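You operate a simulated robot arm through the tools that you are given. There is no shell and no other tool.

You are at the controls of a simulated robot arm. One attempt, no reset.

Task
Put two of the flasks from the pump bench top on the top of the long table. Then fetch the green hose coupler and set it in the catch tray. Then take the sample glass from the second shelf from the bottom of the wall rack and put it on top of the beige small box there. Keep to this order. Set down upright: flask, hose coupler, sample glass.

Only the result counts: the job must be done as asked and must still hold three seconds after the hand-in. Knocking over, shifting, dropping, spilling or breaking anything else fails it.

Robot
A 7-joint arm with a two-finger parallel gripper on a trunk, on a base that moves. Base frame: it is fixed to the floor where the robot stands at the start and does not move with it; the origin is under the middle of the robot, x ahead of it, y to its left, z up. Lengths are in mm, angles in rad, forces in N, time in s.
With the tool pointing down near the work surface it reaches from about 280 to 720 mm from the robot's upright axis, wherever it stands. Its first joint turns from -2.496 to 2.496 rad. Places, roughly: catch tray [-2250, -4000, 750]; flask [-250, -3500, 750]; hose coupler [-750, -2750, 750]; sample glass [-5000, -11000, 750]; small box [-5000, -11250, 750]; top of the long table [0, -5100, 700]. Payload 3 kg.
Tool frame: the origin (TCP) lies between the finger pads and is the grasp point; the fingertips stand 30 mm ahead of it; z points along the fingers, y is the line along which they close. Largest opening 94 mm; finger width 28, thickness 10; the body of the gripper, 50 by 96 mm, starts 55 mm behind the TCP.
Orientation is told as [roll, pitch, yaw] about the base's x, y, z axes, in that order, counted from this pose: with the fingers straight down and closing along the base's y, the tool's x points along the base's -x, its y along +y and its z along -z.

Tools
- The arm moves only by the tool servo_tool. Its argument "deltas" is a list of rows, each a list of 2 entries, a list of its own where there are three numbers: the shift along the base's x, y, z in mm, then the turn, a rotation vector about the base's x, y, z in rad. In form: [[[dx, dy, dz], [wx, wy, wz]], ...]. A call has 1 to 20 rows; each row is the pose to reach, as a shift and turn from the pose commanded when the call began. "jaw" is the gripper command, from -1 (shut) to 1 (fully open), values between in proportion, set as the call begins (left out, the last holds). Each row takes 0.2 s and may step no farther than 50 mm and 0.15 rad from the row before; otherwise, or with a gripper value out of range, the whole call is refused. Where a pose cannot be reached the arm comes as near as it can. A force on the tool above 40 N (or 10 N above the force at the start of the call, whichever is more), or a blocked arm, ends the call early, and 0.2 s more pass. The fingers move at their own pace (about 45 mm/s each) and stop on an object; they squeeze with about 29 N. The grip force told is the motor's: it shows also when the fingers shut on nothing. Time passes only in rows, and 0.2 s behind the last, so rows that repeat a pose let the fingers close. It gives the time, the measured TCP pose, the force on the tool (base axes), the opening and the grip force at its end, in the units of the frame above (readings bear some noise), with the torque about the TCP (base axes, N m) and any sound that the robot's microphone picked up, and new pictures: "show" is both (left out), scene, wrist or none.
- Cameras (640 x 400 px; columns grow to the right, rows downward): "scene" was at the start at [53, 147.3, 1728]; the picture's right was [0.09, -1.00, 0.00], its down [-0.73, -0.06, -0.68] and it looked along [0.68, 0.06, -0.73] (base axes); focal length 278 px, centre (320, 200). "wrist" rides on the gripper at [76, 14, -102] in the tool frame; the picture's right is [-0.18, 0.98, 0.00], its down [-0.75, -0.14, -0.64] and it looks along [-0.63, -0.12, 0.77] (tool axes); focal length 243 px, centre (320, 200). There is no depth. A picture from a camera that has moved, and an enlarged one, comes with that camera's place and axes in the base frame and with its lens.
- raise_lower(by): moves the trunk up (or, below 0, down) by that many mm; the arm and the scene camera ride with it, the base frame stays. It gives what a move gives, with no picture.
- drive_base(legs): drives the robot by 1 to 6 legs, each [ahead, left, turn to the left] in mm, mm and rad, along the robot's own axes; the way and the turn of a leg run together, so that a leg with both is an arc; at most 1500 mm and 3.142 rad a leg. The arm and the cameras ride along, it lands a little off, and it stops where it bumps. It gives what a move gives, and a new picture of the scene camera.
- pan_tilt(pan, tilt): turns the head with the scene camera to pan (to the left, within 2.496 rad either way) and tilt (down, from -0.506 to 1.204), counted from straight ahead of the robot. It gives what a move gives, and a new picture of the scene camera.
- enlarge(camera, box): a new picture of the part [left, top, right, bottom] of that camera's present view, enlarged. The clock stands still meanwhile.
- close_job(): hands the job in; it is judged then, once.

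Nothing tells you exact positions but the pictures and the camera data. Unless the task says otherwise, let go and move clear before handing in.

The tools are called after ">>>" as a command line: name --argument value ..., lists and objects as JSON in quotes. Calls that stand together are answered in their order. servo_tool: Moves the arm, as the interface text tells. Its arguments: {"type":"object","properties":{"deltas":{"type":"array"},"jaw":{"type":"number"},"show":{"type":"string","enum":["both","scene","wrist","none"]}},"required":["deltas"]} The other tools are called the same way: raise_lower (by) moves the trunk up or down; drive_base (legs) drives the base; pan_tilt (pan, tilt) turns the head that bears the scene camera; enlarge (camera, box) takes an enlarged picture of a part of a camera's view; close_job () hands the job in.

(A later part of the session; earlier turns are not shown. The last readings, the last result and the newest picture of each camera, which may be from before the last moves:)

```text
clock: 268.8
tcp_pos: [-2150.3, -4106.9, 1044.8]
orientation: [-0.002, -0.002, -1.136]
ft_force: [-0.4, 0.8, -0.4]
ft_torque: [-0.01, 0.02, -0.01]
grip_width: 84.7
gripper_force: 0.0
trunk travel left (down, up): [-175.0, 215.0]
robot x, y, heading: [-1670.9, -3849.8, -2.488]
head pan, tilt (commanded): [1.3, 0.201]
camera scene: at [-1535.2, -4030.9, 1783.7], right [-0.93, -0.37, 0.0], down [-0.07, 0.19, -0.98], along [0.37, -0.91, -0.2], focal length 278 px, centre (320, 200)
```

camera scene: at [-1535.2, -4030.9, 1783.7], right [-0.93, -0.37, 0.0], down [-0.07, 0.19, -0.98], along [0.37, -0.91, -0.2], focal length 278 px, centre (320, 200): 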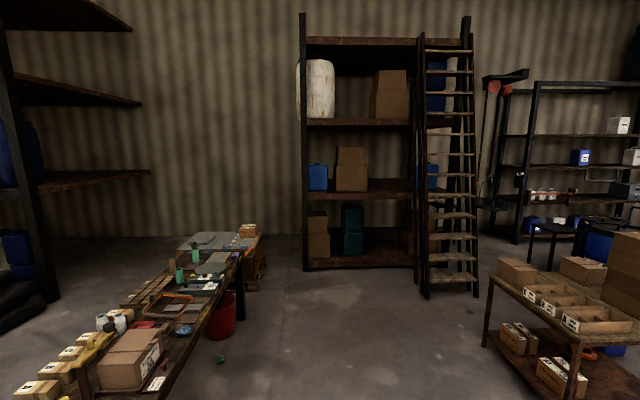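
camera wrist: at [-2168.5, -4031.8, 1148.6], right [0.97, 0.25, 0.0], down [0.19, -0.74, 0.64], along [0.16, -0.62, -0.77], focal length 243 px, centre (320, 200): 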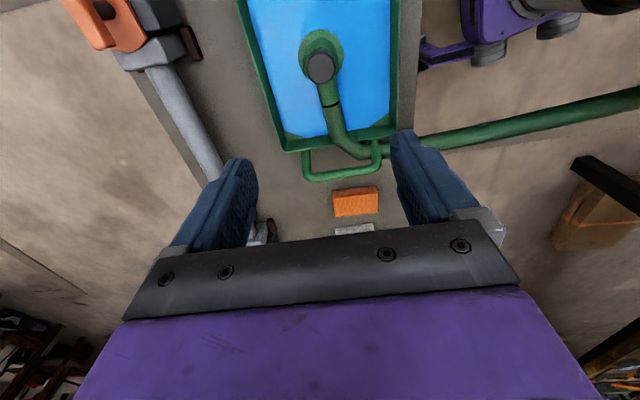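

The wall rack is the steel shelving on the corrugated wall at centre. Zooming in on it.

>>> pan_tilt --pan 0.5 --tilt 0.2

>>> enlarge --camera "scene" --box '[220, 80, 400, 280]'

>>> enlarge --camera "scene" --box '[340, 80, 560, 300]'

```text
clock: 270.0
tcp_pos: [-2150.8, -4106.6, 1045.2]
orientation: [-0.001, -0.002, -1.136]
ft_force: [0.5, -0.2, -0.1]
ft_torque: [0.02, -0.01, -0.02]
grip_width: 84.8
gripper_force: 0.0
trunk travel left (down, up): [-175.0, 215.0]
robot x, y, heading: [-1675.7, -3847.8, -2.491]
head pan, tilt (commanded): [0.499, 0.201]
camera scene: at [-1607.8, -4029.5, 1783.6], right [-0.91, 0.41, 0.0], down [0.08, 0.18, -0.98], along [-0.4, -0.9, -0.2], focal length 278 px, centre (320, 200)
```

scene: 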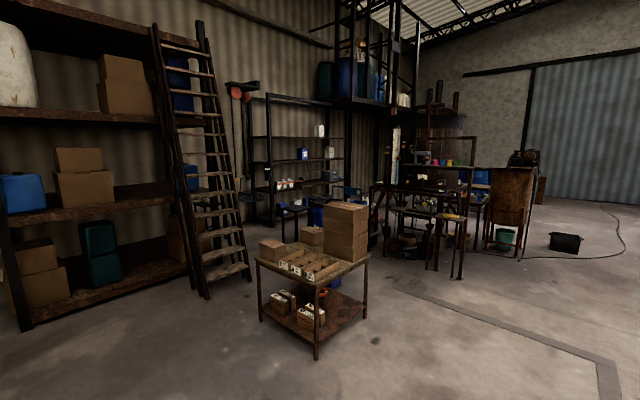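

```text
2.00 times, centred on (310, 180) of scene
camera zoom: at [-1607.8, -4029.5, 1783.6], right [-0.91, 0.41, 0.0], down [0.08, 0.18, -0.98], along [-0.4, -0.9, -0.2], focal length 555 px, centre (340, 240)
```

zoom: 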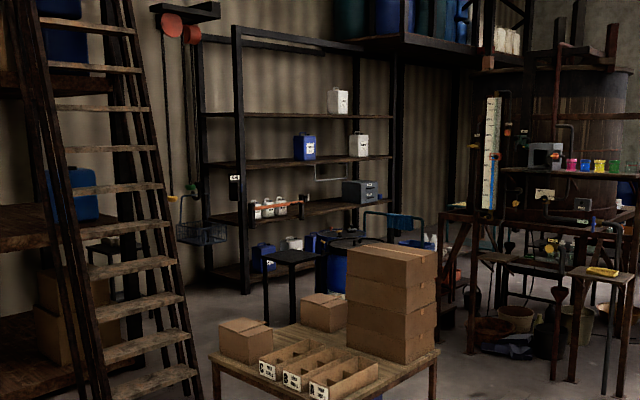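

```text
1.82 times, centred on (450, 190) of scene
camera zoom: at [-1607.8, -4029.5, 1783.6], right [-0.91, 0.41, 0.0], down [0.08, 0.18, -0.98], along [-0.4, -0.9, -0.2], focal length 505 px, centre (84, 218)
```

zoom: 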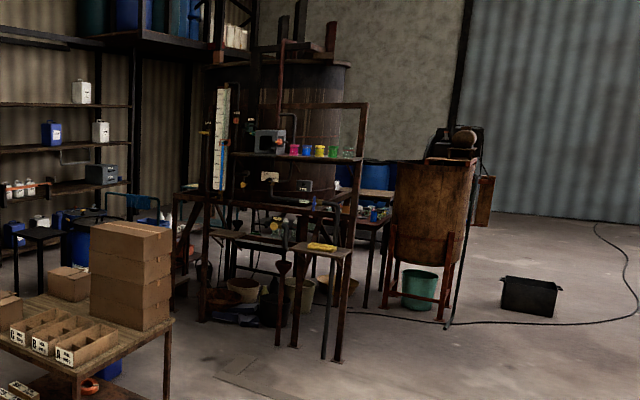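

The rack stands on the far wall behind a carton cart, a black table and a process stand. The hose lies on my left (south) side, so I'll leave northward around the tray cart. First folding the arm to the front.

>>> servo_tool --deltas '[[[14, 0, 0], [0, 0, -0.1354]], [[28, 0, 0], [0, 0, -0.2708]], [[42, 1, 0], [0, 0, -0.4062]], [[56, 1, 0], [0, 0, -0.5416]], [[70, 1, 0], [0, 0, -0.677]], [[85, 1, 0], [0, 0, -0.8124]], [[99, 1, 0], [0, 0, -0.9478]], [[113, 2, 0], [0, 0, -1.0832]], [[127, 2, 0], [0, 0, -1.2186]], [[141, 2, 0], [0, 0, -1.354]], [[141, 2, 0], [0, 0, -1.354]]]' --jaw 1 --show "none"

>>> drive_base --legs '[[0, 0, -0.6], [0, 0, -0.6], [0, 0, -0.56]]'

>>> pan_tilt --pan 0.3 --tilt 0.6

```text
clock: 272.4
tcp_pos: [-2008.1, -4106.9, 1045.3]
orientation: [-0.004, 0.0, -2.489]
ft_force: [0.4, 0.1, -0.4]
ft_torque: [-0.01, -0.01, 0.05]
grip_width: 94.1
gripper_force: 0.0
trunk travel left (down, up): [-175.0, 215.0]
robot x, y, heading: [-1671.7, -3847.0, -2.488]
head pan, tilt (commanded): [0.499, 0.201]
```

```text
clock: 277.6
tcp_pos: [-1865.8, -3469.9, 1046.1]
orientation: [-0.003, 0.001, 2.033]
ft_force: [-0.4, 1.3, 0.5]
ft_torque: [0.01, -0.01, 0.0]
grip_width: 94.1
gripper_force: 0.0
trunk travel left (down, up): [-175.0, 215.0]
robot x, y, heading: [-1676.9, -3850.5, 2.034]
head pan, tilt (commanded): [0.499, 0.201]
camera scene: at [-1867.7, -3883.1, 1783.3], right [0.57, 0.82, 0.0], down [0.17, -0.12, -0.98], along [-0.8, 0.56, -0.2], focal length 278 px, centre (320, 200)
```

scene: 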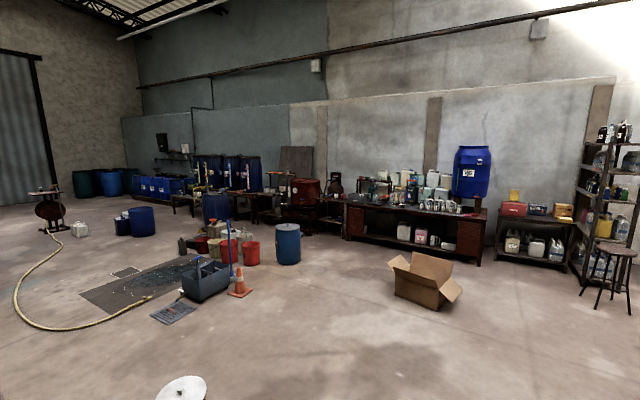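

```text
clock: 278.5
tcp_pos: [-1864.3, -3472.1, 1045.8]
orientation: [-0.005, -0.002, 2.032]
ft_force: [0.5, 0.3, -0.1]
ft_torque: [0.0, 0.02, -0.01]
grip_width: 94.1
gripper_force: 0.0
trunk travel left (down, up): [-175.0, 215.0]
robot x, y, heading: [-1675.4, -3850.4, 2.039]
head pan, tilt (commanded): [0.3, 0.6]
camera scene: at [-1851.2, -3872.0, 1746.8], right [0.72, 0.69, 0.0], down [0.39, -0.41, -0.82], along [-0.57, 0.6, -0.57], focal length 278 px, centre (320, 200)
```

scene: 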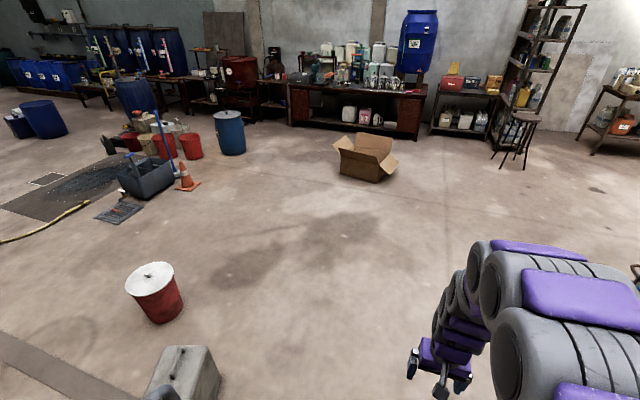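

Open floor north and west; red can at (−3350, −3806), jerrycan near (−2700, −3880). Driving around them in a wide arc.

>>> drive_base --legs '[[600, 0, 0], [0, 0, 0.909], [690, 0, 0], [690, 0, 0], [0, 0, 0.765], [830, 0, 0]]'

>>> drive_base --legs '[[0, 0, 1.0], [750, 0, 0], [750, 0, 0]]'

>>> pan_tilt --pan 0.0 --tilt 0.4

```text
clock: 297.0
tcp_pos: [-4345.7, -3700.0, 1046.6]
orientation: [-0.003, 0.0, -2.58]
ft_force: [-0.2, 0.3, 0.1]
ft_torque: [-0.03, 0.0, 0.03]
grip_width: 94.0
gripper_force: 0.1
trunk travel left (down, up): [-175.0, 215.0]
robot x, y, heading: [-3991.4, -3472.0, -2.58]
head pan, tilt (commanded): [0.3, 0.6]
camera scene: at [-3950.9, -3646.7, 1746.7], right [-0.76, 0.65, 0.0], down [0.37, 0.43, -0.82], along [-0.54, -0.63, -0.57], focal length 278 px, centre (320, 200)
```

scene: 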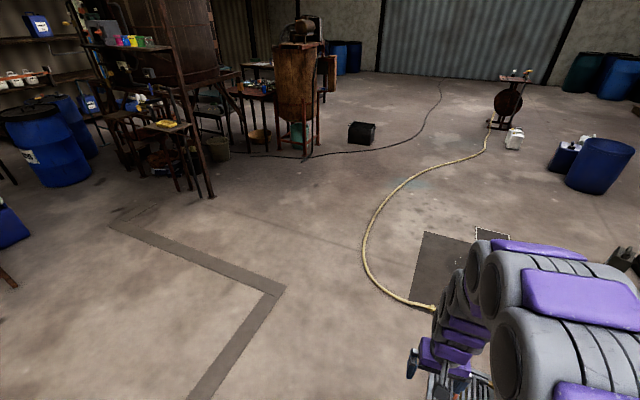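

```text
clock: 307.2
tcp_pos: [-3992.1, -5377.1, 1045.0]
orientation: [-0.005, 0.0, -1.575]
ft_force: [-0.6, 0.0, 0.2]
ft_torque: [0.02, 0.02, -0.05]
grip_width: 93.9
gripper_force: 0.1
trunk travel left (down, up): [-175.0, 215.0]
robot x, y, heading: [-3996.0, -4955.4, -1.57]
head pan, tilt (commanded): [0.3, 0.6]
camera scene: at [-3828.5, -5015.7, 1746.7], right [-0.96, -0.29, 0.0], down [-0.17, 0.54, -0.82], along [0.24, -0.79, -0.57], focal length 278 px, centre (320, 200)
```

scene: 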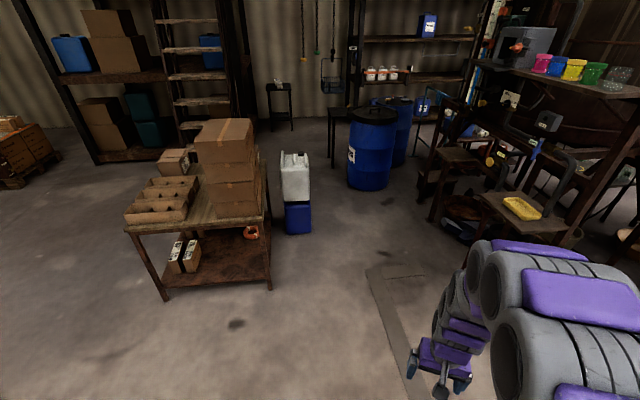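

```text
clock: 308.0
tcp_pos: [-3990.9, -5375.8, 1046.2]
orientation: [-0.005, -0.002, -1.576]
ft_force: [0.0, -0.2, 0.0]
ft_torque: [0.01, 0.02, 0.01]
grip_width: 93.9
gripper_force: 0.1
trunk travel left (down, up): [-175.0, 215.0]
robot x, y, heading: [-3990.9, -4956.4, -1.572]
head pan, tilt (commanded): [0.0, 0.4]
camera scene: at [-3854.6, -5023.3, 1764.9], right [-1.0, 0.0, 0.0], down [0.0, 0.39, -0.92], along [0.0, -0.92, -0.39], focal length 278 px, centre (320, 200)
```

scene: 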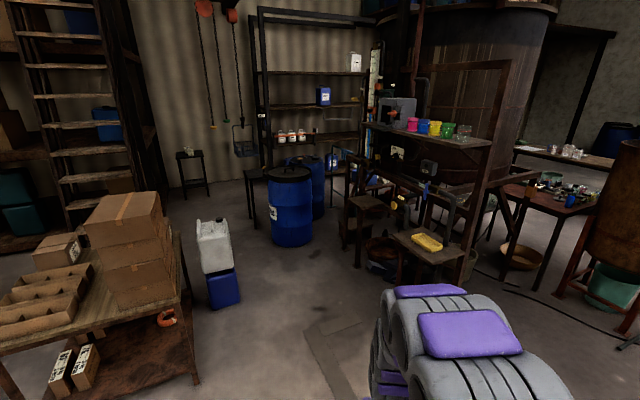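

I can see the wall rack behind two blue barrels. Zooming in for its shelves.

>>> enlarge --camera "scene" --box '[220, 0, 420, 150]'

>>> enlarge --camera "scene" --box '[140, 110, 420, 310]'

```text
2.67 times, centred on (320, 75) of scene
camera zoom: at [-3854.6, -5023.3, 1764.9], right [-1.0, 0.0, 0.0], down [0.0, 0.39, -0.92], along [0.0, -0.92, -0.39], focal length 740 px, centre (320, 533)
```

zoom: 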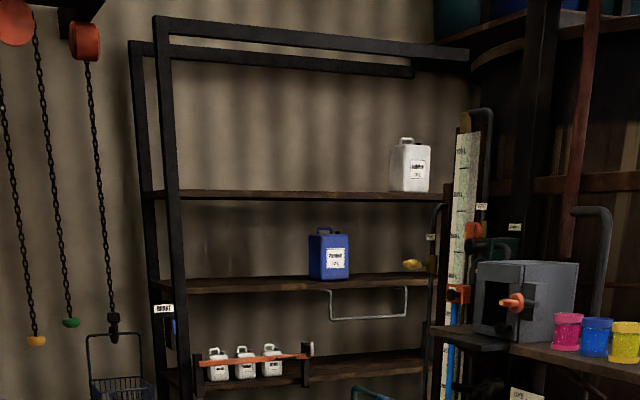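

```text
2.00 times, centred on (280, 210) of scene
camera zoom: at [-3854.6, -5023.3, 1764.9], right [-1.0, 0.0, 0.0], down [0.0, 0.39, -0.92], along [0.0, -0.92, -0.39], focal length 555 px, centre (400, 180)
```

zoom: 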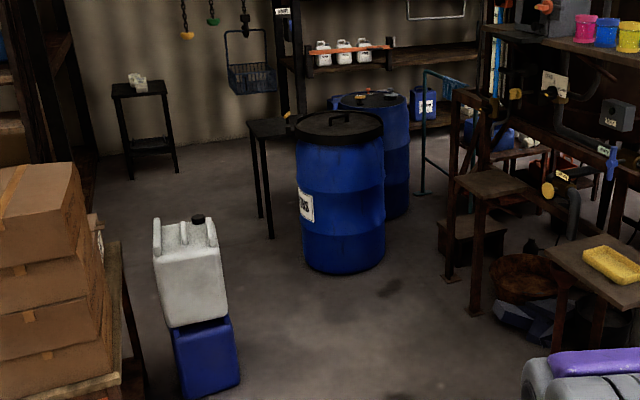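

The rack is ~2.5 m long on the far wall; the sample glass should be near its right (west) end, hidden behind the barrels and process stand. I'll drive south between the carton cart and barrels, then around the east side of the black table to see the rack's front.

>>> drive_base --legs '[[0, 0, 0.207], [800, 0, 0], [800, 0, 0], [700, 0, 0]]'

>>> pan_tilt --pan 0.0 --tilt 0.5

```text
clock: 320.5
tcp_pos: [-3458.9, -7639.0, 1046.5]
orientation: [-0.003, -0.001, -1.378]
ft_force: [-0.5, 0.4, 0.3]
ft_torque: [0.02, 0.01, 0.03]
grip_width: 94.0
gripper_force: 0.0
trunk travel left (down, up): [-175.0, 215.0]
robot x, y, heading: [-3541.8, -7224.1, -1.377]
head pan, tilt (commanded): [0.0, 0.4]
camera scene: at [-3391.6, -7265.8, 1764.9], right [-0.98, -0.19, 0.0], down [-0.08, 0.38, -0.92], along [0.18, -0.9, -0.39], focal length 278 px, centre (320, 200)
```

scene: 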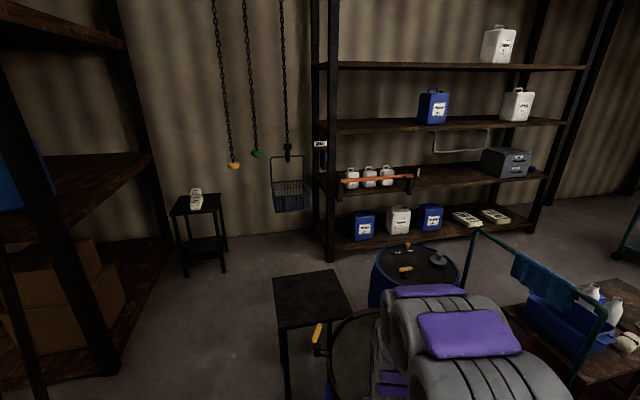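

```text
clock: 321.1
tcp_pos: [-3458.3, -7638.2, 1047.7]
orientation: [-0.005, -0.002, -1.38]
ft_force: [0.3, 0.5, -1.0]
ft_torque: [-0.04, 0.0, 0.0]
grip_width: 93.8
gripper_force: 0.0
trunk travel left (down, up): [-175.0, 215.0]
robot x, y, heading: [-3544.7, -7227.0, -1.378]
head pan, tilt (commanded): [0.0, 0.499]
camera scene: at [-3392.2, -7263.4, 1755.9], right [-0.98, -0.19, 0.0], down [-0.09, 0.47, -0.88], along [0.17, -0.86, -0.48], focal length 278 px, centre (320, 200)
```

scene: 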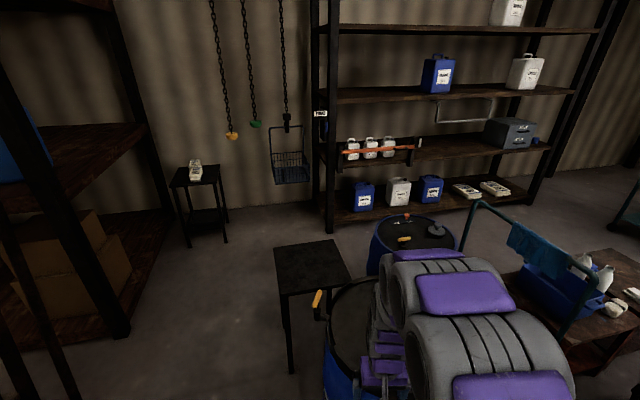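

Now the rack's front is in clear view. Zooming into the second shelf.

>>> enlarge --camera "scene" --box '[310, 90, 460, 220]'

>>> enlarge --camera "scene" --box '[420, 80, 600, 220]'

```text
3.08 times, centred on (385, 155) of scene
camera zoom: at [-3392.2, -7263.4, 1755.9], right [-0.98, -0.19, 0.0], down [-0.09, 0.47, -0.88], along [0.17, -0.86, -0.48], focal length 854 px, centre (120, 338)
```

zoom: 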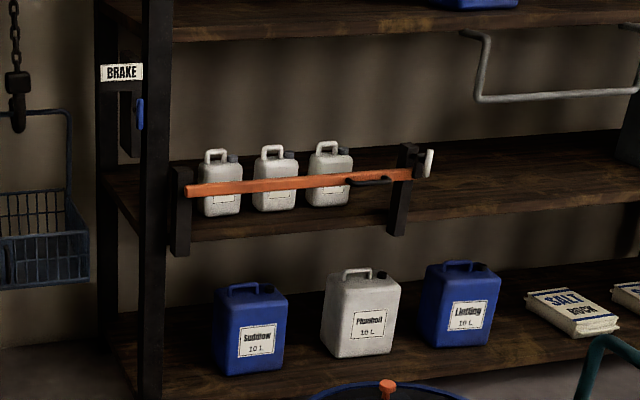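

```text
2.86 times, centred on (510, 150) of scene
camera zoom: at [-3392.2, -7263.4, 1755.9], right [-0.98, -0.19, 0.0], down [-0.09, 0.47, -0.88], along [0.17, -0.86, -0.48], focal length 793 px, centre (-223, 343)
```

zoom: 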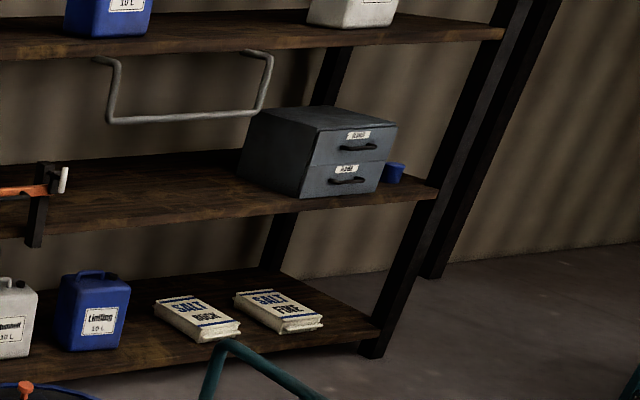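

>>> enlarge --camera "scene" --box '[475, 105, 555, 160]'

>>> enlarge --camera "scene" --box '[400, 40, 640, 200]'

```text
7.27 times, centred on (515, 132) of scene
camera zoom: at [-3392.2, -7263.4, 1755.9], right [-0.98, -0.19, 0.0], down [-0.09, 0.47, -0.88], along [0.17, -0.86, -0.48], focal length 2018 px, centre (-1098, 691)
```

zoom: 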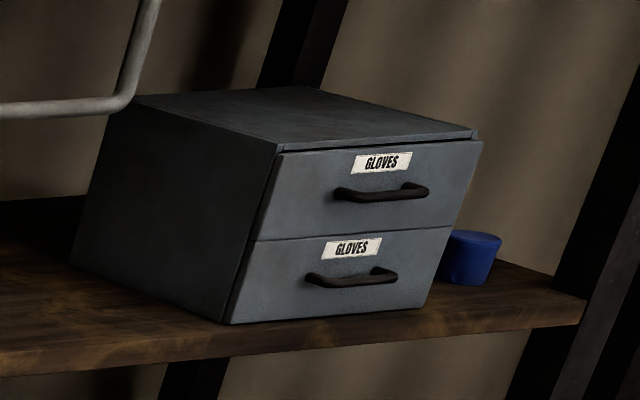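

```text
2.50 times, centred on (520, 120) of scene
camera zoom: at [-3392.2, -7263.4, 1755.9], right [-0.98, -0.19, 0.0], down [-0.09, 0.47, -0.88], along [0.17, -0.86, -0.48], focal length 694 px, centre (-180, 400)
```

zoom: 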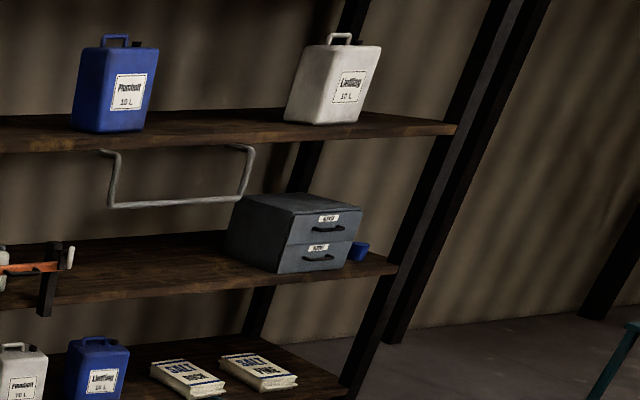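

The rack's second shelf holds white cans behind an orange bar, a grey two-drawer cabinet (both labelled GLOVES) and a blue cup at the right end; the glass and beige box may be behind or beside the cabinet. I'll go around the black table to the rack's front.

>>> drive_base --legs '[[0, 0, 0.755], [700, 0, 0], [700, 0, 0], [0, 0, -0.97], [450, 0, 0]]'

>>> pan_tilt --pan -0.4 --tilt 0.5

```text
clock: 335.1
tcp_pos: [-2398.1, -8891.9, 1045.8]
orientation: [-0.003, -0.001, -1.573]
ft_force: [0.4, -0.8, -0.1]
ft_torque: [0.0, -0.01, 0.01]
grip_width: 94.2
gripper_force: 0.0
trunk travel left (down, up): [-175.0, 215.0]
robot x, y, heading: [-2398.1, -8472.4, -1.571]
head pan, tilt (commanded): [0.0, 0.499]
camera scene: at [-2260.8, -8538.2, 1755.8], right [-1.0, 0.0, 0.0], down [0.0, 0.48, -0.88], along [0.0, -0.88, -0.48], focal length 278 px, centre (320, 200)
```

scene: 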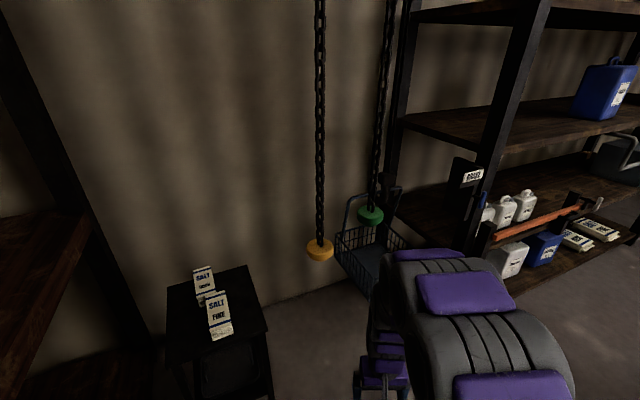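

```text
clock: 336.0
tcp_pos: [-2397.4, -8890.7, 1046.9]
orientation: [-0.005, -0.004, -1.57]
ft_force: [-0.4, 0.0, 0.4]
ft_torque: [-0.01, -0.01, 0.0]
grip_width: 93.8
gripper_force: 0.0
trunk travel left (down, up): [-175.0, 215.0]
robot x, y, heading: [-2402.7, -8471.4, -1.569]
head pan, tilt (commanded): [-0.4, 0.499]
camera scene: at [-2295.7, -8530.1, 1755.8], right [-0.92, 0.39, 0.0], down [0.19, 0.44, -0.88], along [-0.34, -0.81, -0.48], focal length 278 px, centre (320, 200)
```

scene: 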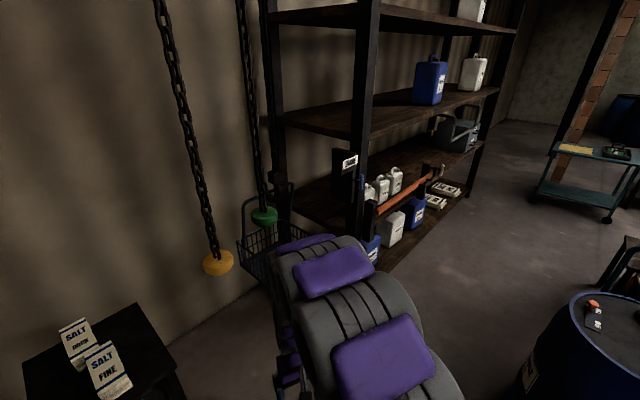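

Chains with pendants hang near (−2260, −9280) and (−2456, −9463); I'll keep the arm clear of them and swing west between the barrel and the rack.

>>> drive_base --legs '[[0, 0, -0.35], [430, 0, 0], [0, 0, -0.611], [400, 0, 0]]'

>>> pan_tilt --pan 0.0 --tilt 0.5

```text
clock: 343.5
tcp_pos: [-3220.1, -9345.7, 1045.9]
orientation: [-0.004, -0.002, -2.537]
ft_force: [0.4, -0.4, -0.2]
ft_torque: [-0.03, 0.0, 0.0]
grip_width: 94.1
gripper_force: 0.1
trunk travel left (down, up): [-175.0, 215.0]
robot x, y, heading: [-2874.3, -9104.6, -2.536]
head pan, tilt (commanded): [-0.4, 0.499]
camera scene: at [-2865.2, -9224.5, 1755.9], right [-0.2, 0.98, 0.0], down [0.47, 0.1, -0.88], along [-0.86, -0.18, -0.48], focal length 278 px, centre (320, 200)
```

scene: 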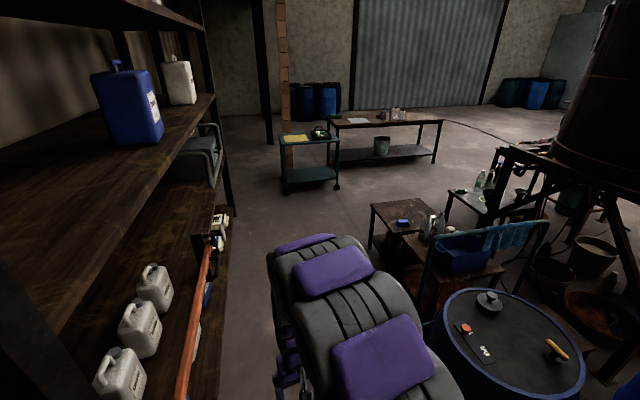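

```text
clock: 344.4
tcp_pos: [-3217.8, -9343.8, 1048.2]
orientation: [-0.004, -0.006, -2.536]
ft_force: [-0.2, 0.5, -1.0]
ft_torque: [0.0, 0.01, 0.02]
grip_width: 94.2
gripper_force: 0.0
trunk travel left (down, up): [-175.0, 215.0]
robot x, y, heading: [-2875.4, -9098.9, -2.54]
head pan, tilt (commanded): [0.0, 0.499]
camera scene: at [-2849.6, -9257.9, 1755.8], right [-0.57, 0.82, 0.0], down [0.4, 0.27, -0.88], along [-0.72, -0.5, -0.48], focal length 278 px, centre (320, 200)
```

scene: 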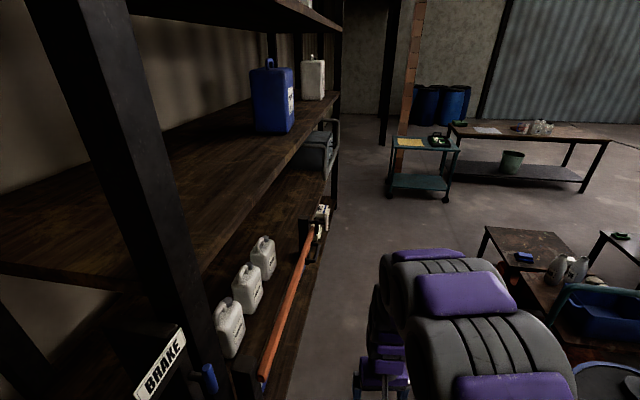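

The way along the rack's front is clear (wooden table and teal cart well away). Driving west along it.

>>> drive_base --legs '[[390, 0, 0], [0, 0, -0.18], [600, 0, 0], [500, 0, 0]]'

>>> pan_tilt --pan 0.8 --tilt 0.6

```text
clock: 353.0
tcp_pos: [-4576.9, -9947.1, 1047.9]
orientation: [-0.003, -0.004, -2.72]
ft_force: [-0.2, -0.1, -0.2]
ft_torque: [0.04, 0.01, 0.0]
grip_width: 94.1
gripper_force: 0.0
trunk travel left (down, up): [-175.0, 215.0]
robot x, y, heading: [-4194.8, -9773.1, -2.716]
head pan, tilt (commanded): [0.0, 0.499]
camera scene: at [-4200.4, -9930.6, 1755.8], right [-0.41, 0.91, 0.0], down [0.44, 0.2, -0.88], along [-0.8, -0.36, -0.48], focal length 278 px, centre (320, 200)
```

scene: 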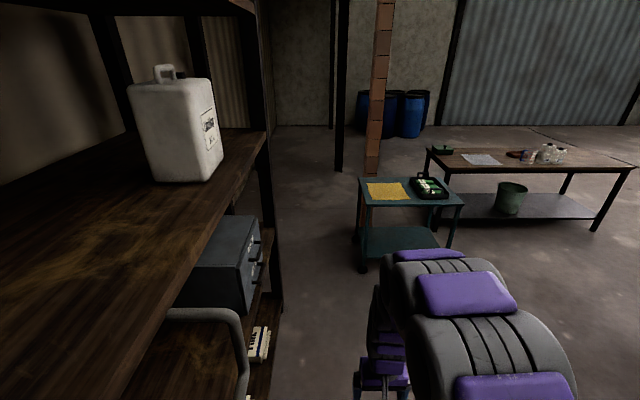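

```text
clock: 354.2
tcp_pos: [-4576.1, -9945.9, 1048.0]
orientation: [-0.004, -0.006, -2.722]
ft_force: [-0.8, 0.4, -0.5]
ft_torque: [-0.01, -0.02, -0.02]
grip_width: 94.0
gripper_force: 0.0
trunk travel left (down, up): [-175.0, 215.0]
robot x, y, heading: [-4195.9, -9772.8, -2.718]
head pan, tilt (commanded): [0.799, 0.6]
camera scene: at [-4146.8, -9976.3, 1746.8], right [-0.94, 0.34, 0.0], down [0.2, 0.53, -0.82], along [-0.28, -0.77, -0.57], focal length 278 px, centre (320, 200)
```

scene: 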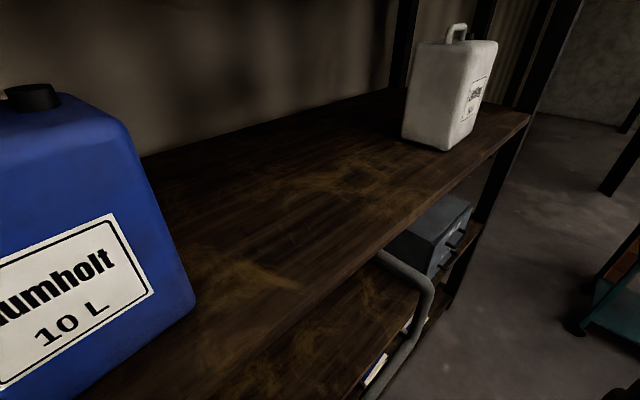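

Shelf 3 blocks the head's view of shelf 2 from here. I'll move on toward the rack's right end and lower the trunk to look underneath.

>>> drive_base --legs '[[500, 0, 0], [450, 0, 0]]'

>>> raise_lower --by -175

>>> pan_tilt --pan 1.5 --tilt 0.5

```text
clock: 359.4
tcp_pos: [-5439.6, -10338.2, 1048.1]
orientation: [-0.002, -0.005, -2.715]
ft_force: [-0.7, 0.2, 0.5]
ft_torque: [0.01, -0.03, -0.01]
grip_width: 94.2
gripper_force: 0.0
trunk travel left (down, up): [-175.0, 215.0]
robot x, y, heading: [-5060.2, -10163.0, -2.716]
head pan, tilt (commanded): [0.799, 0.6]
camera scene: at [-5009.8, -10366.1, 1746.7], right [-0.94, 0.34, 0.0], down [0.19, 0.53, -0.82], along [-0.28, -0.78, -0.57], focal length 278 px, centre (320, 200)
```

scene: 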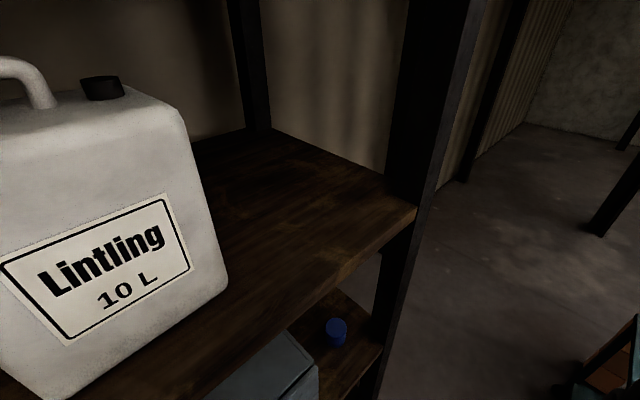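

```text
clock: 361.4
tcp_pos: [-5436.1, -10337.9, 872.9]
orientation: [-0.004, -0.006, -2.716]
ft_force: [0.1, 0.1, -0.9]
ft_torque: [-0.02, 0.02, 0.01]
grip_width: 93.9
gripper_force: 0.0
trunk travel left (down, up): [0.0, 390.0]
robot x, y, heading: [-5059.2, -10161.9, -2.713]
head pan, tilt (commanded): [0.799, 0.6]
```

```text
clock: 362.4
tcp_pos: [-5436.7, -10338.8, 873.5]
orientation: [-0.004, -0.006, -2.715]
ft_force: [-0.3, 0.8, 0.3]
ft_torque: [-0.01, 0.03, -0.01]
grip_width: 94.0
gripper_force: 0.1
trunk travel left (down, up): [0.0, 390.0]
robot x, y, heading: [-5062.3, -10162.5, -2.712]
head pan, tilt (commanded): [1.499, 0.499]
camera scene: at [-4947.2, -10367.5, 1580.9], right [-0.94, -0.35, 0.0], down [-0.16, 0.45, -0.88], along [0.31, -0.82, -0.48], focal length 278 px, centre (320, 200)
```

scene: 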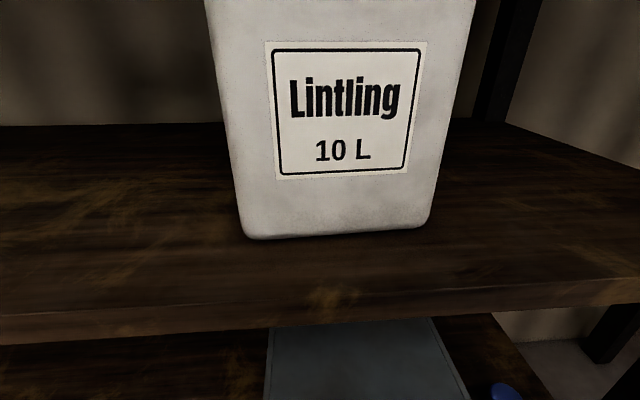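

Too close to see beneath shelf 3. Backing away from the rack about 450 mm.

>>> drive_base --legs '[[0, -200, 0], [0, -200, 0]]'

>>> pan_tilt --pan 1.4 --tilt 0.75

```text
clock: 365.2
tcp_pos: [-5602.1, -9977.2, 873.0]
orientation: [-0.004, -0.007, -2.714]
ft_force: [-0.1, -0.3, -0.3]
ft_torque: [-0.01, -0.01, -0.03]
grip_width: 94.2
gripper_force: 0.0
trunk travel left (down, up): [0.0, 390.0]
robot x, y, heading: [-5223.9, -9802.9, -2.711]
head pan, tilt (commanded): [1.499, 0.499]
camera scene: at [-5111.0, -10006.2, 1580.9], right [-0.94, -0.35, 0.0], down [-0.17, 0.45, -0.88], along [0.31, -0.82, -0.48], focal length 278 px, centre (320, 200)
```

scene: 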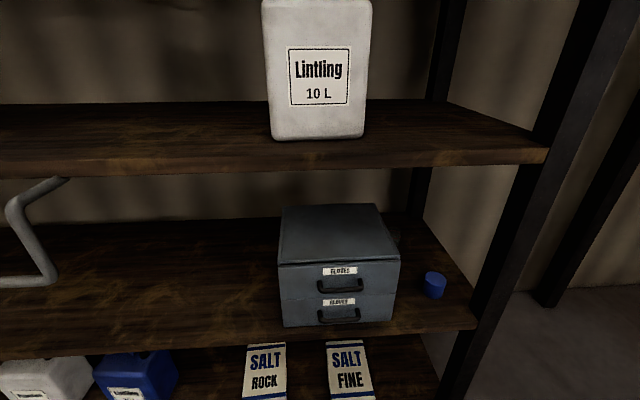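

```text
clock: 366.0
tcp_pos: [-5599.8, -9978.2, 873.3]
orientation: [-0.002, -0.006, -2.713]
ft_force: [0.5, -0.5, 0.2]
ft_torque: [-0.01, 0.02, 0.0]
grip_width: 93.9
gripper_force: 0.0
trunk travel left (down, up): [0.0, 390.0]
robot x, y, heading: [-5225.7, -9802.5, -2.713]
head pan, tilt (commanded): [1.4, 0.75]
camera scene: at [-5121.5, -10001.6, 1559.0], right [-0.97, -0.26, 0.0], down [-0.17, 0.66, -0.73], along [0.19, -0.71, -0.68], focal length 278 px, centre (320, 200)
```

scene: 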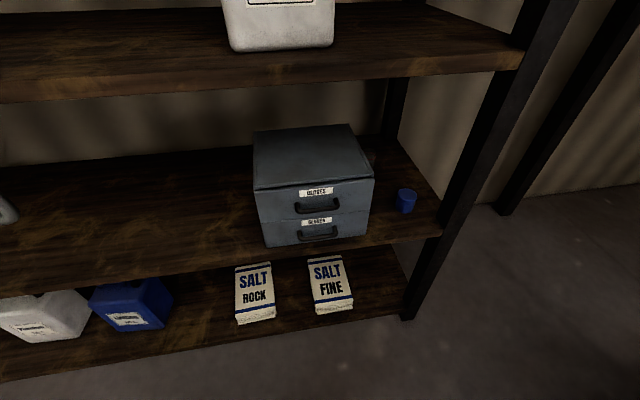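

>>> enlarge --camera "scene" --box '[230, 90, 450, 260]'

>>> enlarge --camera "scene" --box '[350, 140, 440, 230]'

```text
2.35 times, centred on (340, 175) of scene
camera zoom: at [-5121.5, -10001.6, 1559.0], right [-0.97, -0.26, 0.0], down [-0.17, 0.66, -0.73], along [0.19, -0.71, -0.68], focal length 653 px, centre (273, 259)
```

zoom: 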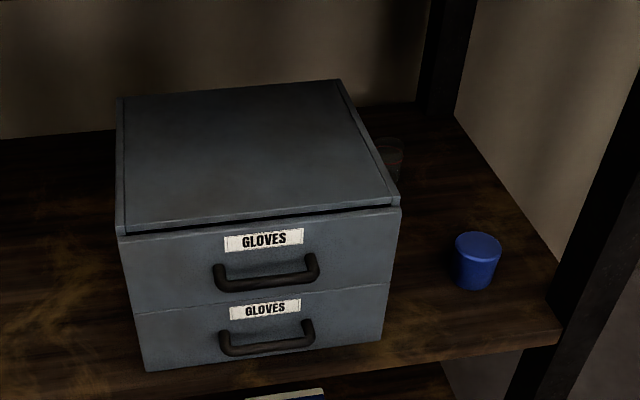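

```text
4.44 times, centred on (395, 185) of scene
camera zoom: at [-5121.5, -10001.6, 1559.0], right [-0.97, -0.26, 0.0], down [-0.17, 0.66, -0.73], along [0.19, -0.71, -0.68], focal length 1234 px, centre (-13, 267)
```

zoom: 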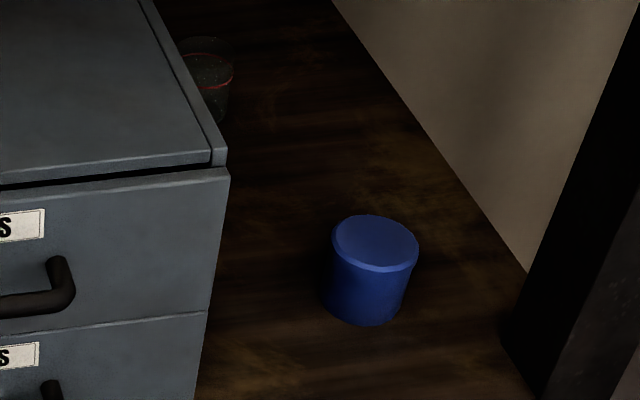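

Behind the cabinet's back right corner there's a clear glass with a red line — the sample glass, around (−5060, −11130); the beige box must be hidden behind the cabinet. The shelf's right end is open, so I'll look at the free space to the west.

>>> pan_tilt --pan 0.5 --tilt 0.6

>>> pan_tilt --pan -0.2 --tilt 0.6

```text
clock: 367.2
tcp_pos: [-5601.8, -9978.4, 873.6]
orientation: [-0.004, -0.006, -2.715]
ft_force: [-0.3, -0.4, 0.1]
ft_torque: [-0.04, -0.04, 0.02]
grip_width: 94.2
gripper_force: 0.1
trunk travel left (down, up): [0.0, 390.0]
robot x, y, heading: [-5223.9, -9806.0, -2.712]
head pan, tilt (commanded): [0.499, 0.6]
camera scene: at [-5195.8, -9992.0, 1571.7], right [-0.8, 0.6, 0.0], down [0.34, 0.45, -0.82], along [-0.49, -0.66, -0.57], focal length 278 px, centre (320, 200)
```

scene: 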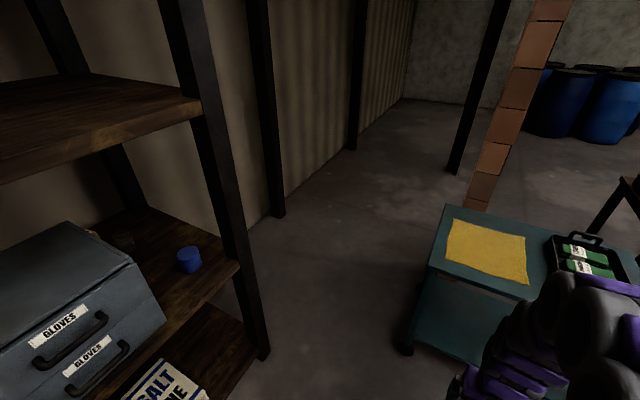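

```text
clock: 368.3
tcp_pos: [-5600.8, -9979.9, 873.7]
orientation: [-0.002, -0.006, -2.713]
ft_force: [0.5, -0.2, -0.2]
ft_torque: [-0.03, -0.01, -0.01]
grip_width: 94.0
gripper_force: 0.1
trunk travel left (down, up): [0.0, 390.0]
robot x, y, heading: [-5223.1, -9802.9, -2.711]
head pan, tilt (commanded): [-0.201, 0.6]
camera scene: at [-5229.0, -9941.3, 1571.8], right [-0.23, 0.97, 0.0], down [0.55, 0.13, -0.82], along [-0.8, -0.19, -0.57], focal length 278 px, centre (320, 200)
```

scene: 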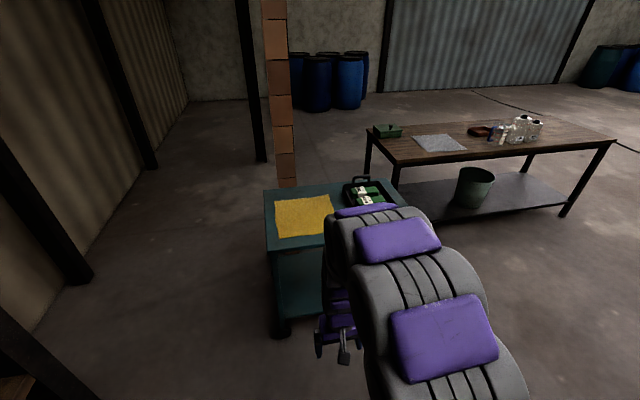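

West of the rack's end is free floor; the teal cart's corner is at (−6072, −10373). I'll thread between the rack's front corner and the cart, after drawing the arm in.

>>> servo_tool --deltas '[[[27, 12, 20], [0, 0, 0]], [[54, 25, 40], [0, 0, 0]], [[82, 37, 60], [0, 0, 0]], [[82, 37, 60], [0, 0, 0]]]' --show "none"

>>> drive_base --legs '[[0, 0, 0.56], [604, 0, 0], [604, 0, 0]]'

>>> pan_tilt --pan 1.8 --tilt 0.6

```text
clock: 369.3
tcp_pos: [-5517.9, -9941.0, 932.6]
orientation: [-0.004, -0.007, -2.715]
ft_force: [1.2, -0.1, -0.3]
ft_torque: [0.03, 0.0, 0.01]
grip_width: 93.9
gripper_force: 0.1
trunk travel left (down, up): [0.0, 390.0]
robot x, y, heading: [-5225.5, -9801.6, -2.709]
head pan, tilt (commanded): [-0.201, 0.6]
```

```text
clock: 377.2
tcp_pos: [-6054.8, -11090.5, 933.3]
orientation: [-0.004, -0.009, -2.145]
ft_force: [-0.4, 0.4, 0.1]
ft_torque: [0.01, 0.0, -0.02]
grip_width: 93.8
gripper_force: 0.1
trunk travel left (down, up): [0.0, 390.0]
robot x, y, heading: [-5882.9, -10812.6, -2.144]
head pan, tilt (commanded): [-0.201, 0.6]
camera scene: at [-5810.3, -10934.1, 1571.8], right [-0.72, 0.7, 0.0], down [0.39, 0.41, -0.82], along [-0.58, -0.59, -0.57], focal length 278 px, centre (320, 200)
```

scene: 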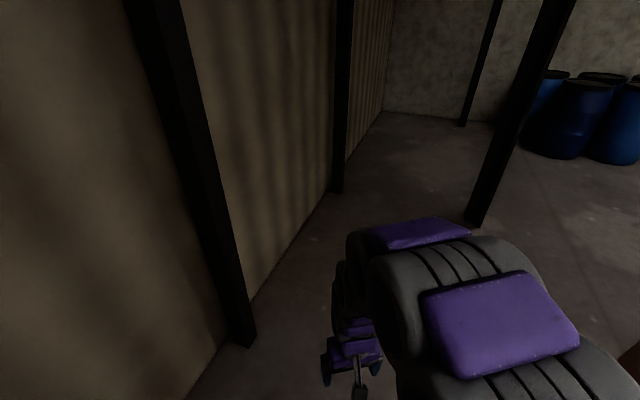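

```text
clock: 379.2
tcp_pos: [-6054.3, -11091.4, 934.4]
orientation: [-0.003, -0.007, -2.146]
ft_force: [-0.5, 0.8, -0.1]
ft_torque: [-0.03, -0.01, 0.01]
grip_width: 93.9
gripper_force: 0.0
trunk travel left (down, up): [0.0, 390.0]
robot x, y, heading: [-5880.4, -10818.5, -2.137]
head pan, tilt (commanded): [1.799, 0.6]
camera scene: at [-5665.1, -10900.4, 1571.8], right [-0.34, -0.94, 0.0], down [-0.53, 0.19, -0.82], along [0.78, -0.28, -0.57], focal length 278 px, centre (320, 200)
```

scene: 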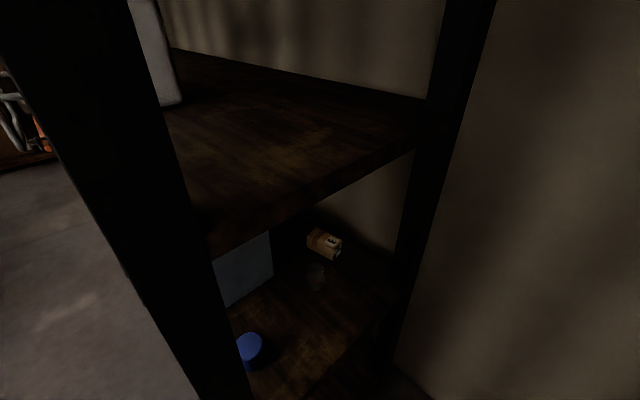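

The beige box and the glass now show behind the cabinet. Zooming in.

>>> enlarge --camera "scene" --box '[210, 210, 410, 390]'

>>> pan_tilt --pan 1.9 --tilt 0.8

```text
2.22 times, centred on (310, 300) of scene
camera zoom: at [-5665.1, -10900.4, 1571.8], right [-0.34, -0.94, 0.0], down [-0.53, 0.19, -0.82], along [0.78, -0.28, -0.57], focal length 617 px, centre (342, -22)
```

zoom: 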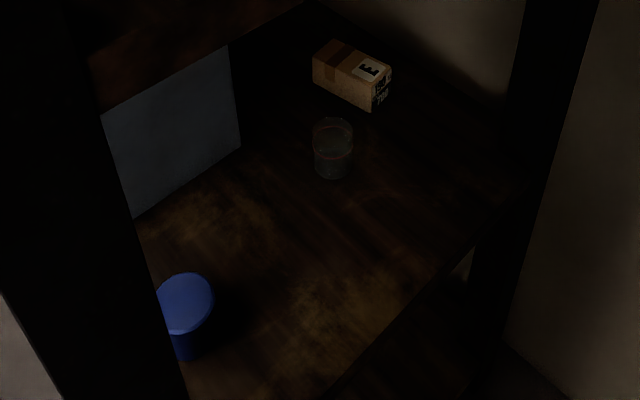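

```text
clock: 379.9
tcp_pos: [-6053.7, -11092.1, 934.2]
orientation: [-0.003, -0.007, -2.144]
ft_force: [-0.3, -0.2, -0.3]
ft_torque: [-0.01, 0.01, 0.04]
grip_width: 93.7
gripper_force: 0.1
trunk travel left (down, up): [0.0, 390.0]
robot x, y, heading: [-5878.9, -10817.3, -2.141]
head pan, tilt (commanded): [1.901, 0.799]
camera scene: at [-5670.0, -10889.9, 1555.0], right [-0.24, -0.97, 0.0], down [-0.7, 0.17, -0.7], along [0.68, -0.17, -0.72], focal length 278 px, centre (320, 200)
```

scene: 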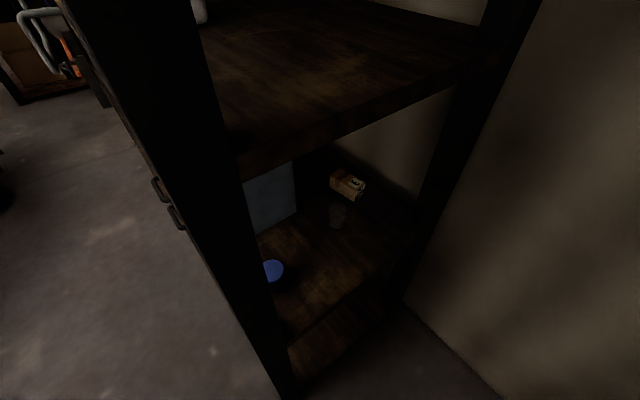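

>>> enlarge --camera "scene" --box '[300, 160, 390, 240]'

```text
5.00 times, centred on (345, 200) of scene
camera zoom: at [-5670.0, -10889.9, 1555.0], right [-0.24, -0.97, 0.0], down [-0.7, 0.17, -0.7], along [0.68, -0.17, -0.72], focal length 1388 px, centre (195, 200)
```

zoom: 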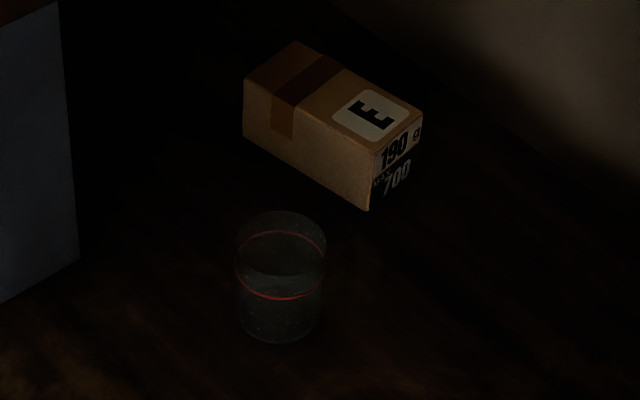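

Now I see it: carton "E" (beige, about 130 × 59 × 66 mm, top z ≈ 824, centre ≈ (−4892, −11196)) stands behind the cabinet with the glass (≈ 60 mm wide, ~100 tall) in front at (−5059, −11105). I'll position the base at the rack's open west end, facing in.

>>> drive_base --legs '[[0, 0, 0.8], [0, 0, 0.8], [0, 0, 0.8]]'

>>> drive_base --legs '[[0, -150, 0], [0, -150, 0], [0, -155, 0]]'

>>> pan_tilt --pan -0.1 --tilt 0.75

```text
clock: 386.6
tcp_pos: [-5565.6, -10732.9, 934.8]
orientation: [-0.003, -0.008, 0.251]
ft_force: [-0.7, 0.1, 1.0]
ft_torque: [0.0, 0.0, 0.04]
grip_width: 93.9
gripper_force: 0.1
trunk travel left (down, up): [0.0, 390.0]
robot x, y, heading: [-5882.3, -10814.3, 0.254]
head pan, tilt (commanded): [1.901, 0.799]
camera scene: at [-5989.1, -10620.7, 1555.0], right [0.83, 0.55, 0.0], down [0.39, -0.6, -0.7], along [-0.38, 0.58, -0.72], focal length 278 px, centre (320, 200)
```

scene: 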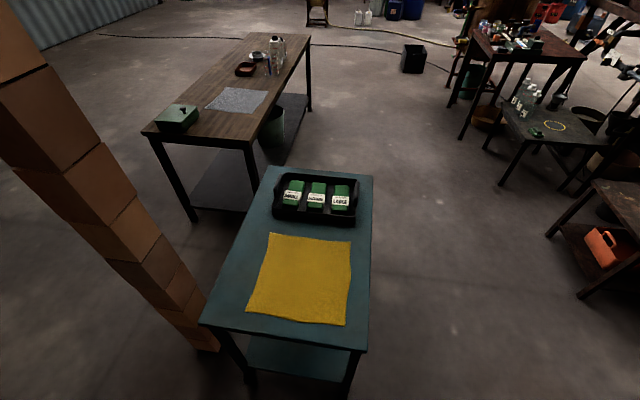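

```text
clock: 389.9
tcp_pos: [-5450.7, -11186.8, 934.9]
orientation: [0.004, -0.008, 0.245]
ft_force: [0.5, -0.7, 0.5]
ft_torque: [0.05, -0.02, 0.0]
grip_width: 94.1
gripper_force: 0.0
trunk travel left (down, up): [0.0, 390.0]
robot x, y, heading: [-5767.3, -11267.7, 0.255]
head pan, tilt (commanded): [1.901, 0.799]
camera scene: at [-5872.4, -11074.7, 1556.1], right [0.84, 0.55, 0.0], down [0.39, -0.6, -0.7], along [-0.38, 0.59, -0.71], focal length 278 px, centre (320, 200)
```

scene: 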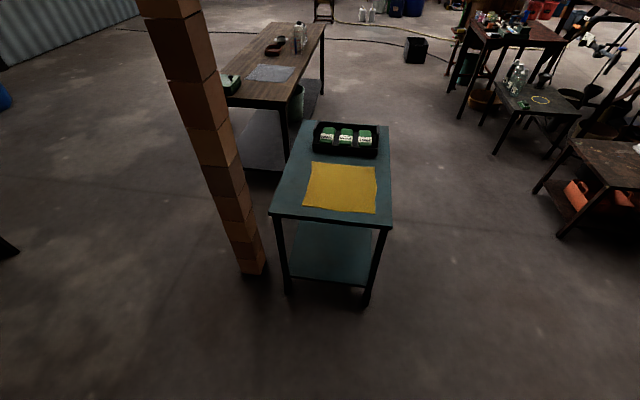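

```text
clock: 391.9
tcp_pos: [-5450.9, -11182.0, 933.6]
orientation: [-0.002, -0.009, 0.245]
ft_force: [0.2, -0.3, 0.1]
ft_torque: [-0.04, -0.03, 0.01]
grip_width: 94.2
gripper_force: 0.0
trunk travel left (down, up): [0.0, 390.0]
robot x, y, heading: [-5768.3, -11264.4, 0.252]
head pan, tilt (commanded): [-0.099, 0.75]
camera scene: at [-5747.9, -11122.4, 1558.9], right [0.15, -0.99, 0.0], down [-0.68, -0.1, -0.73], along [0.72, 0.11, -0.68], focal length 278 px, centre (320, 200)
```

scene: 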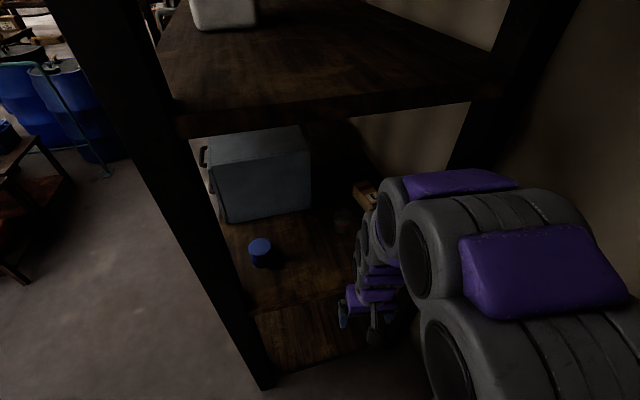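

I'm at the rack's west end. A 45°-tilted gripper will fit under shelf 3, with the wrist camera then looking level into the shelf. Tilting the tool while reaching forward, still outside the shelf.

>>> servo_tool --deltas '[[[24, 6, 4], [0.0317, -0.1269, 0]], [[48, 12, 8], [0.0635, -0.2538, 0]], [[73, 19, 12], [0.0952, -0.3808, 0]], [[97, 25, 16], [0.1269, -0.5077, 0]], [[121, 31, 20], [0.1587, -0.6346, 0]], [[145, 37, 24], [0.1904, -0.7615, 0]], [[145, 37, 24], [0.1904, -0.7615, 0]], [[145, 37, 24], [0.1904, -0.7615, 0]]]'

```text
clock: 393.6
tcp_pos: [-5260.0, -11133.5, 976.8]
orientation: [-0.003, -0.793, 0.248]
ft_force: [0.6, 0.2, 0.7]
ft_torque: [0.03, -0.02, -0.01]
grip_width: 94.1
gripper_force: 0.0
out of reach, approached as far as the arm can: row 1, 2, 3, 4, 5, 6, 7, 8
trunk travel left (down, up): [0.0, 390.0]
robot x, y, heading: [-5764.6, -11263.0, 0.253]
head pan, tilt (commanded): [-0.099, 0.75]
camera scene: at [-5747.5, -11122.3, 1558.9], right [0.15, -0.99, 0.0], down [-0.68, -0.1, -0.73], along [0.72, 0.11, -0.68], focal length 278 px, centre (320, 200)
camera wrist: at [-5384.8, -11150.2, 994.5], right [-0.11, 0.99, 0.13], down [0.1, -0.12, 0.99], along [0.99, 0.12, -0.09], focal length 243 px, centre (320, 200)
```

scene: 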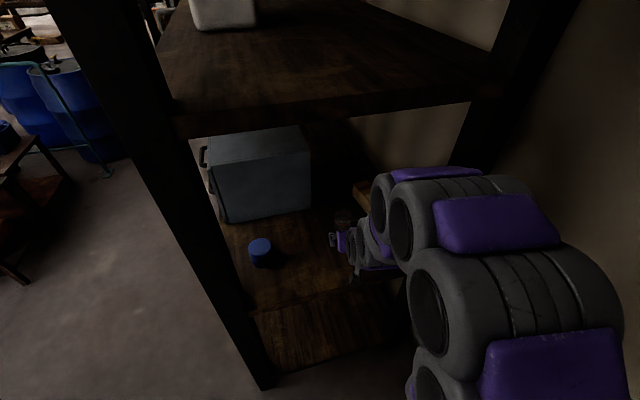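
wrist: 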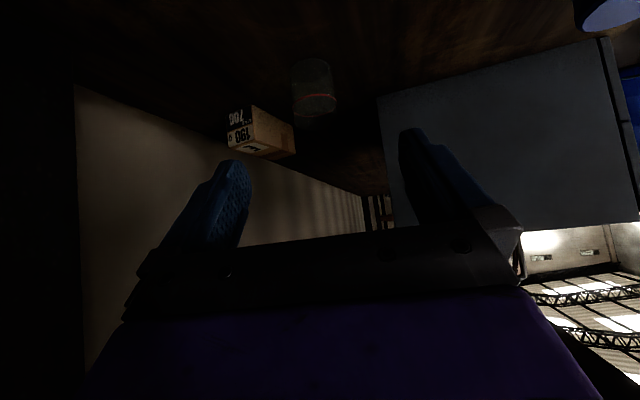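

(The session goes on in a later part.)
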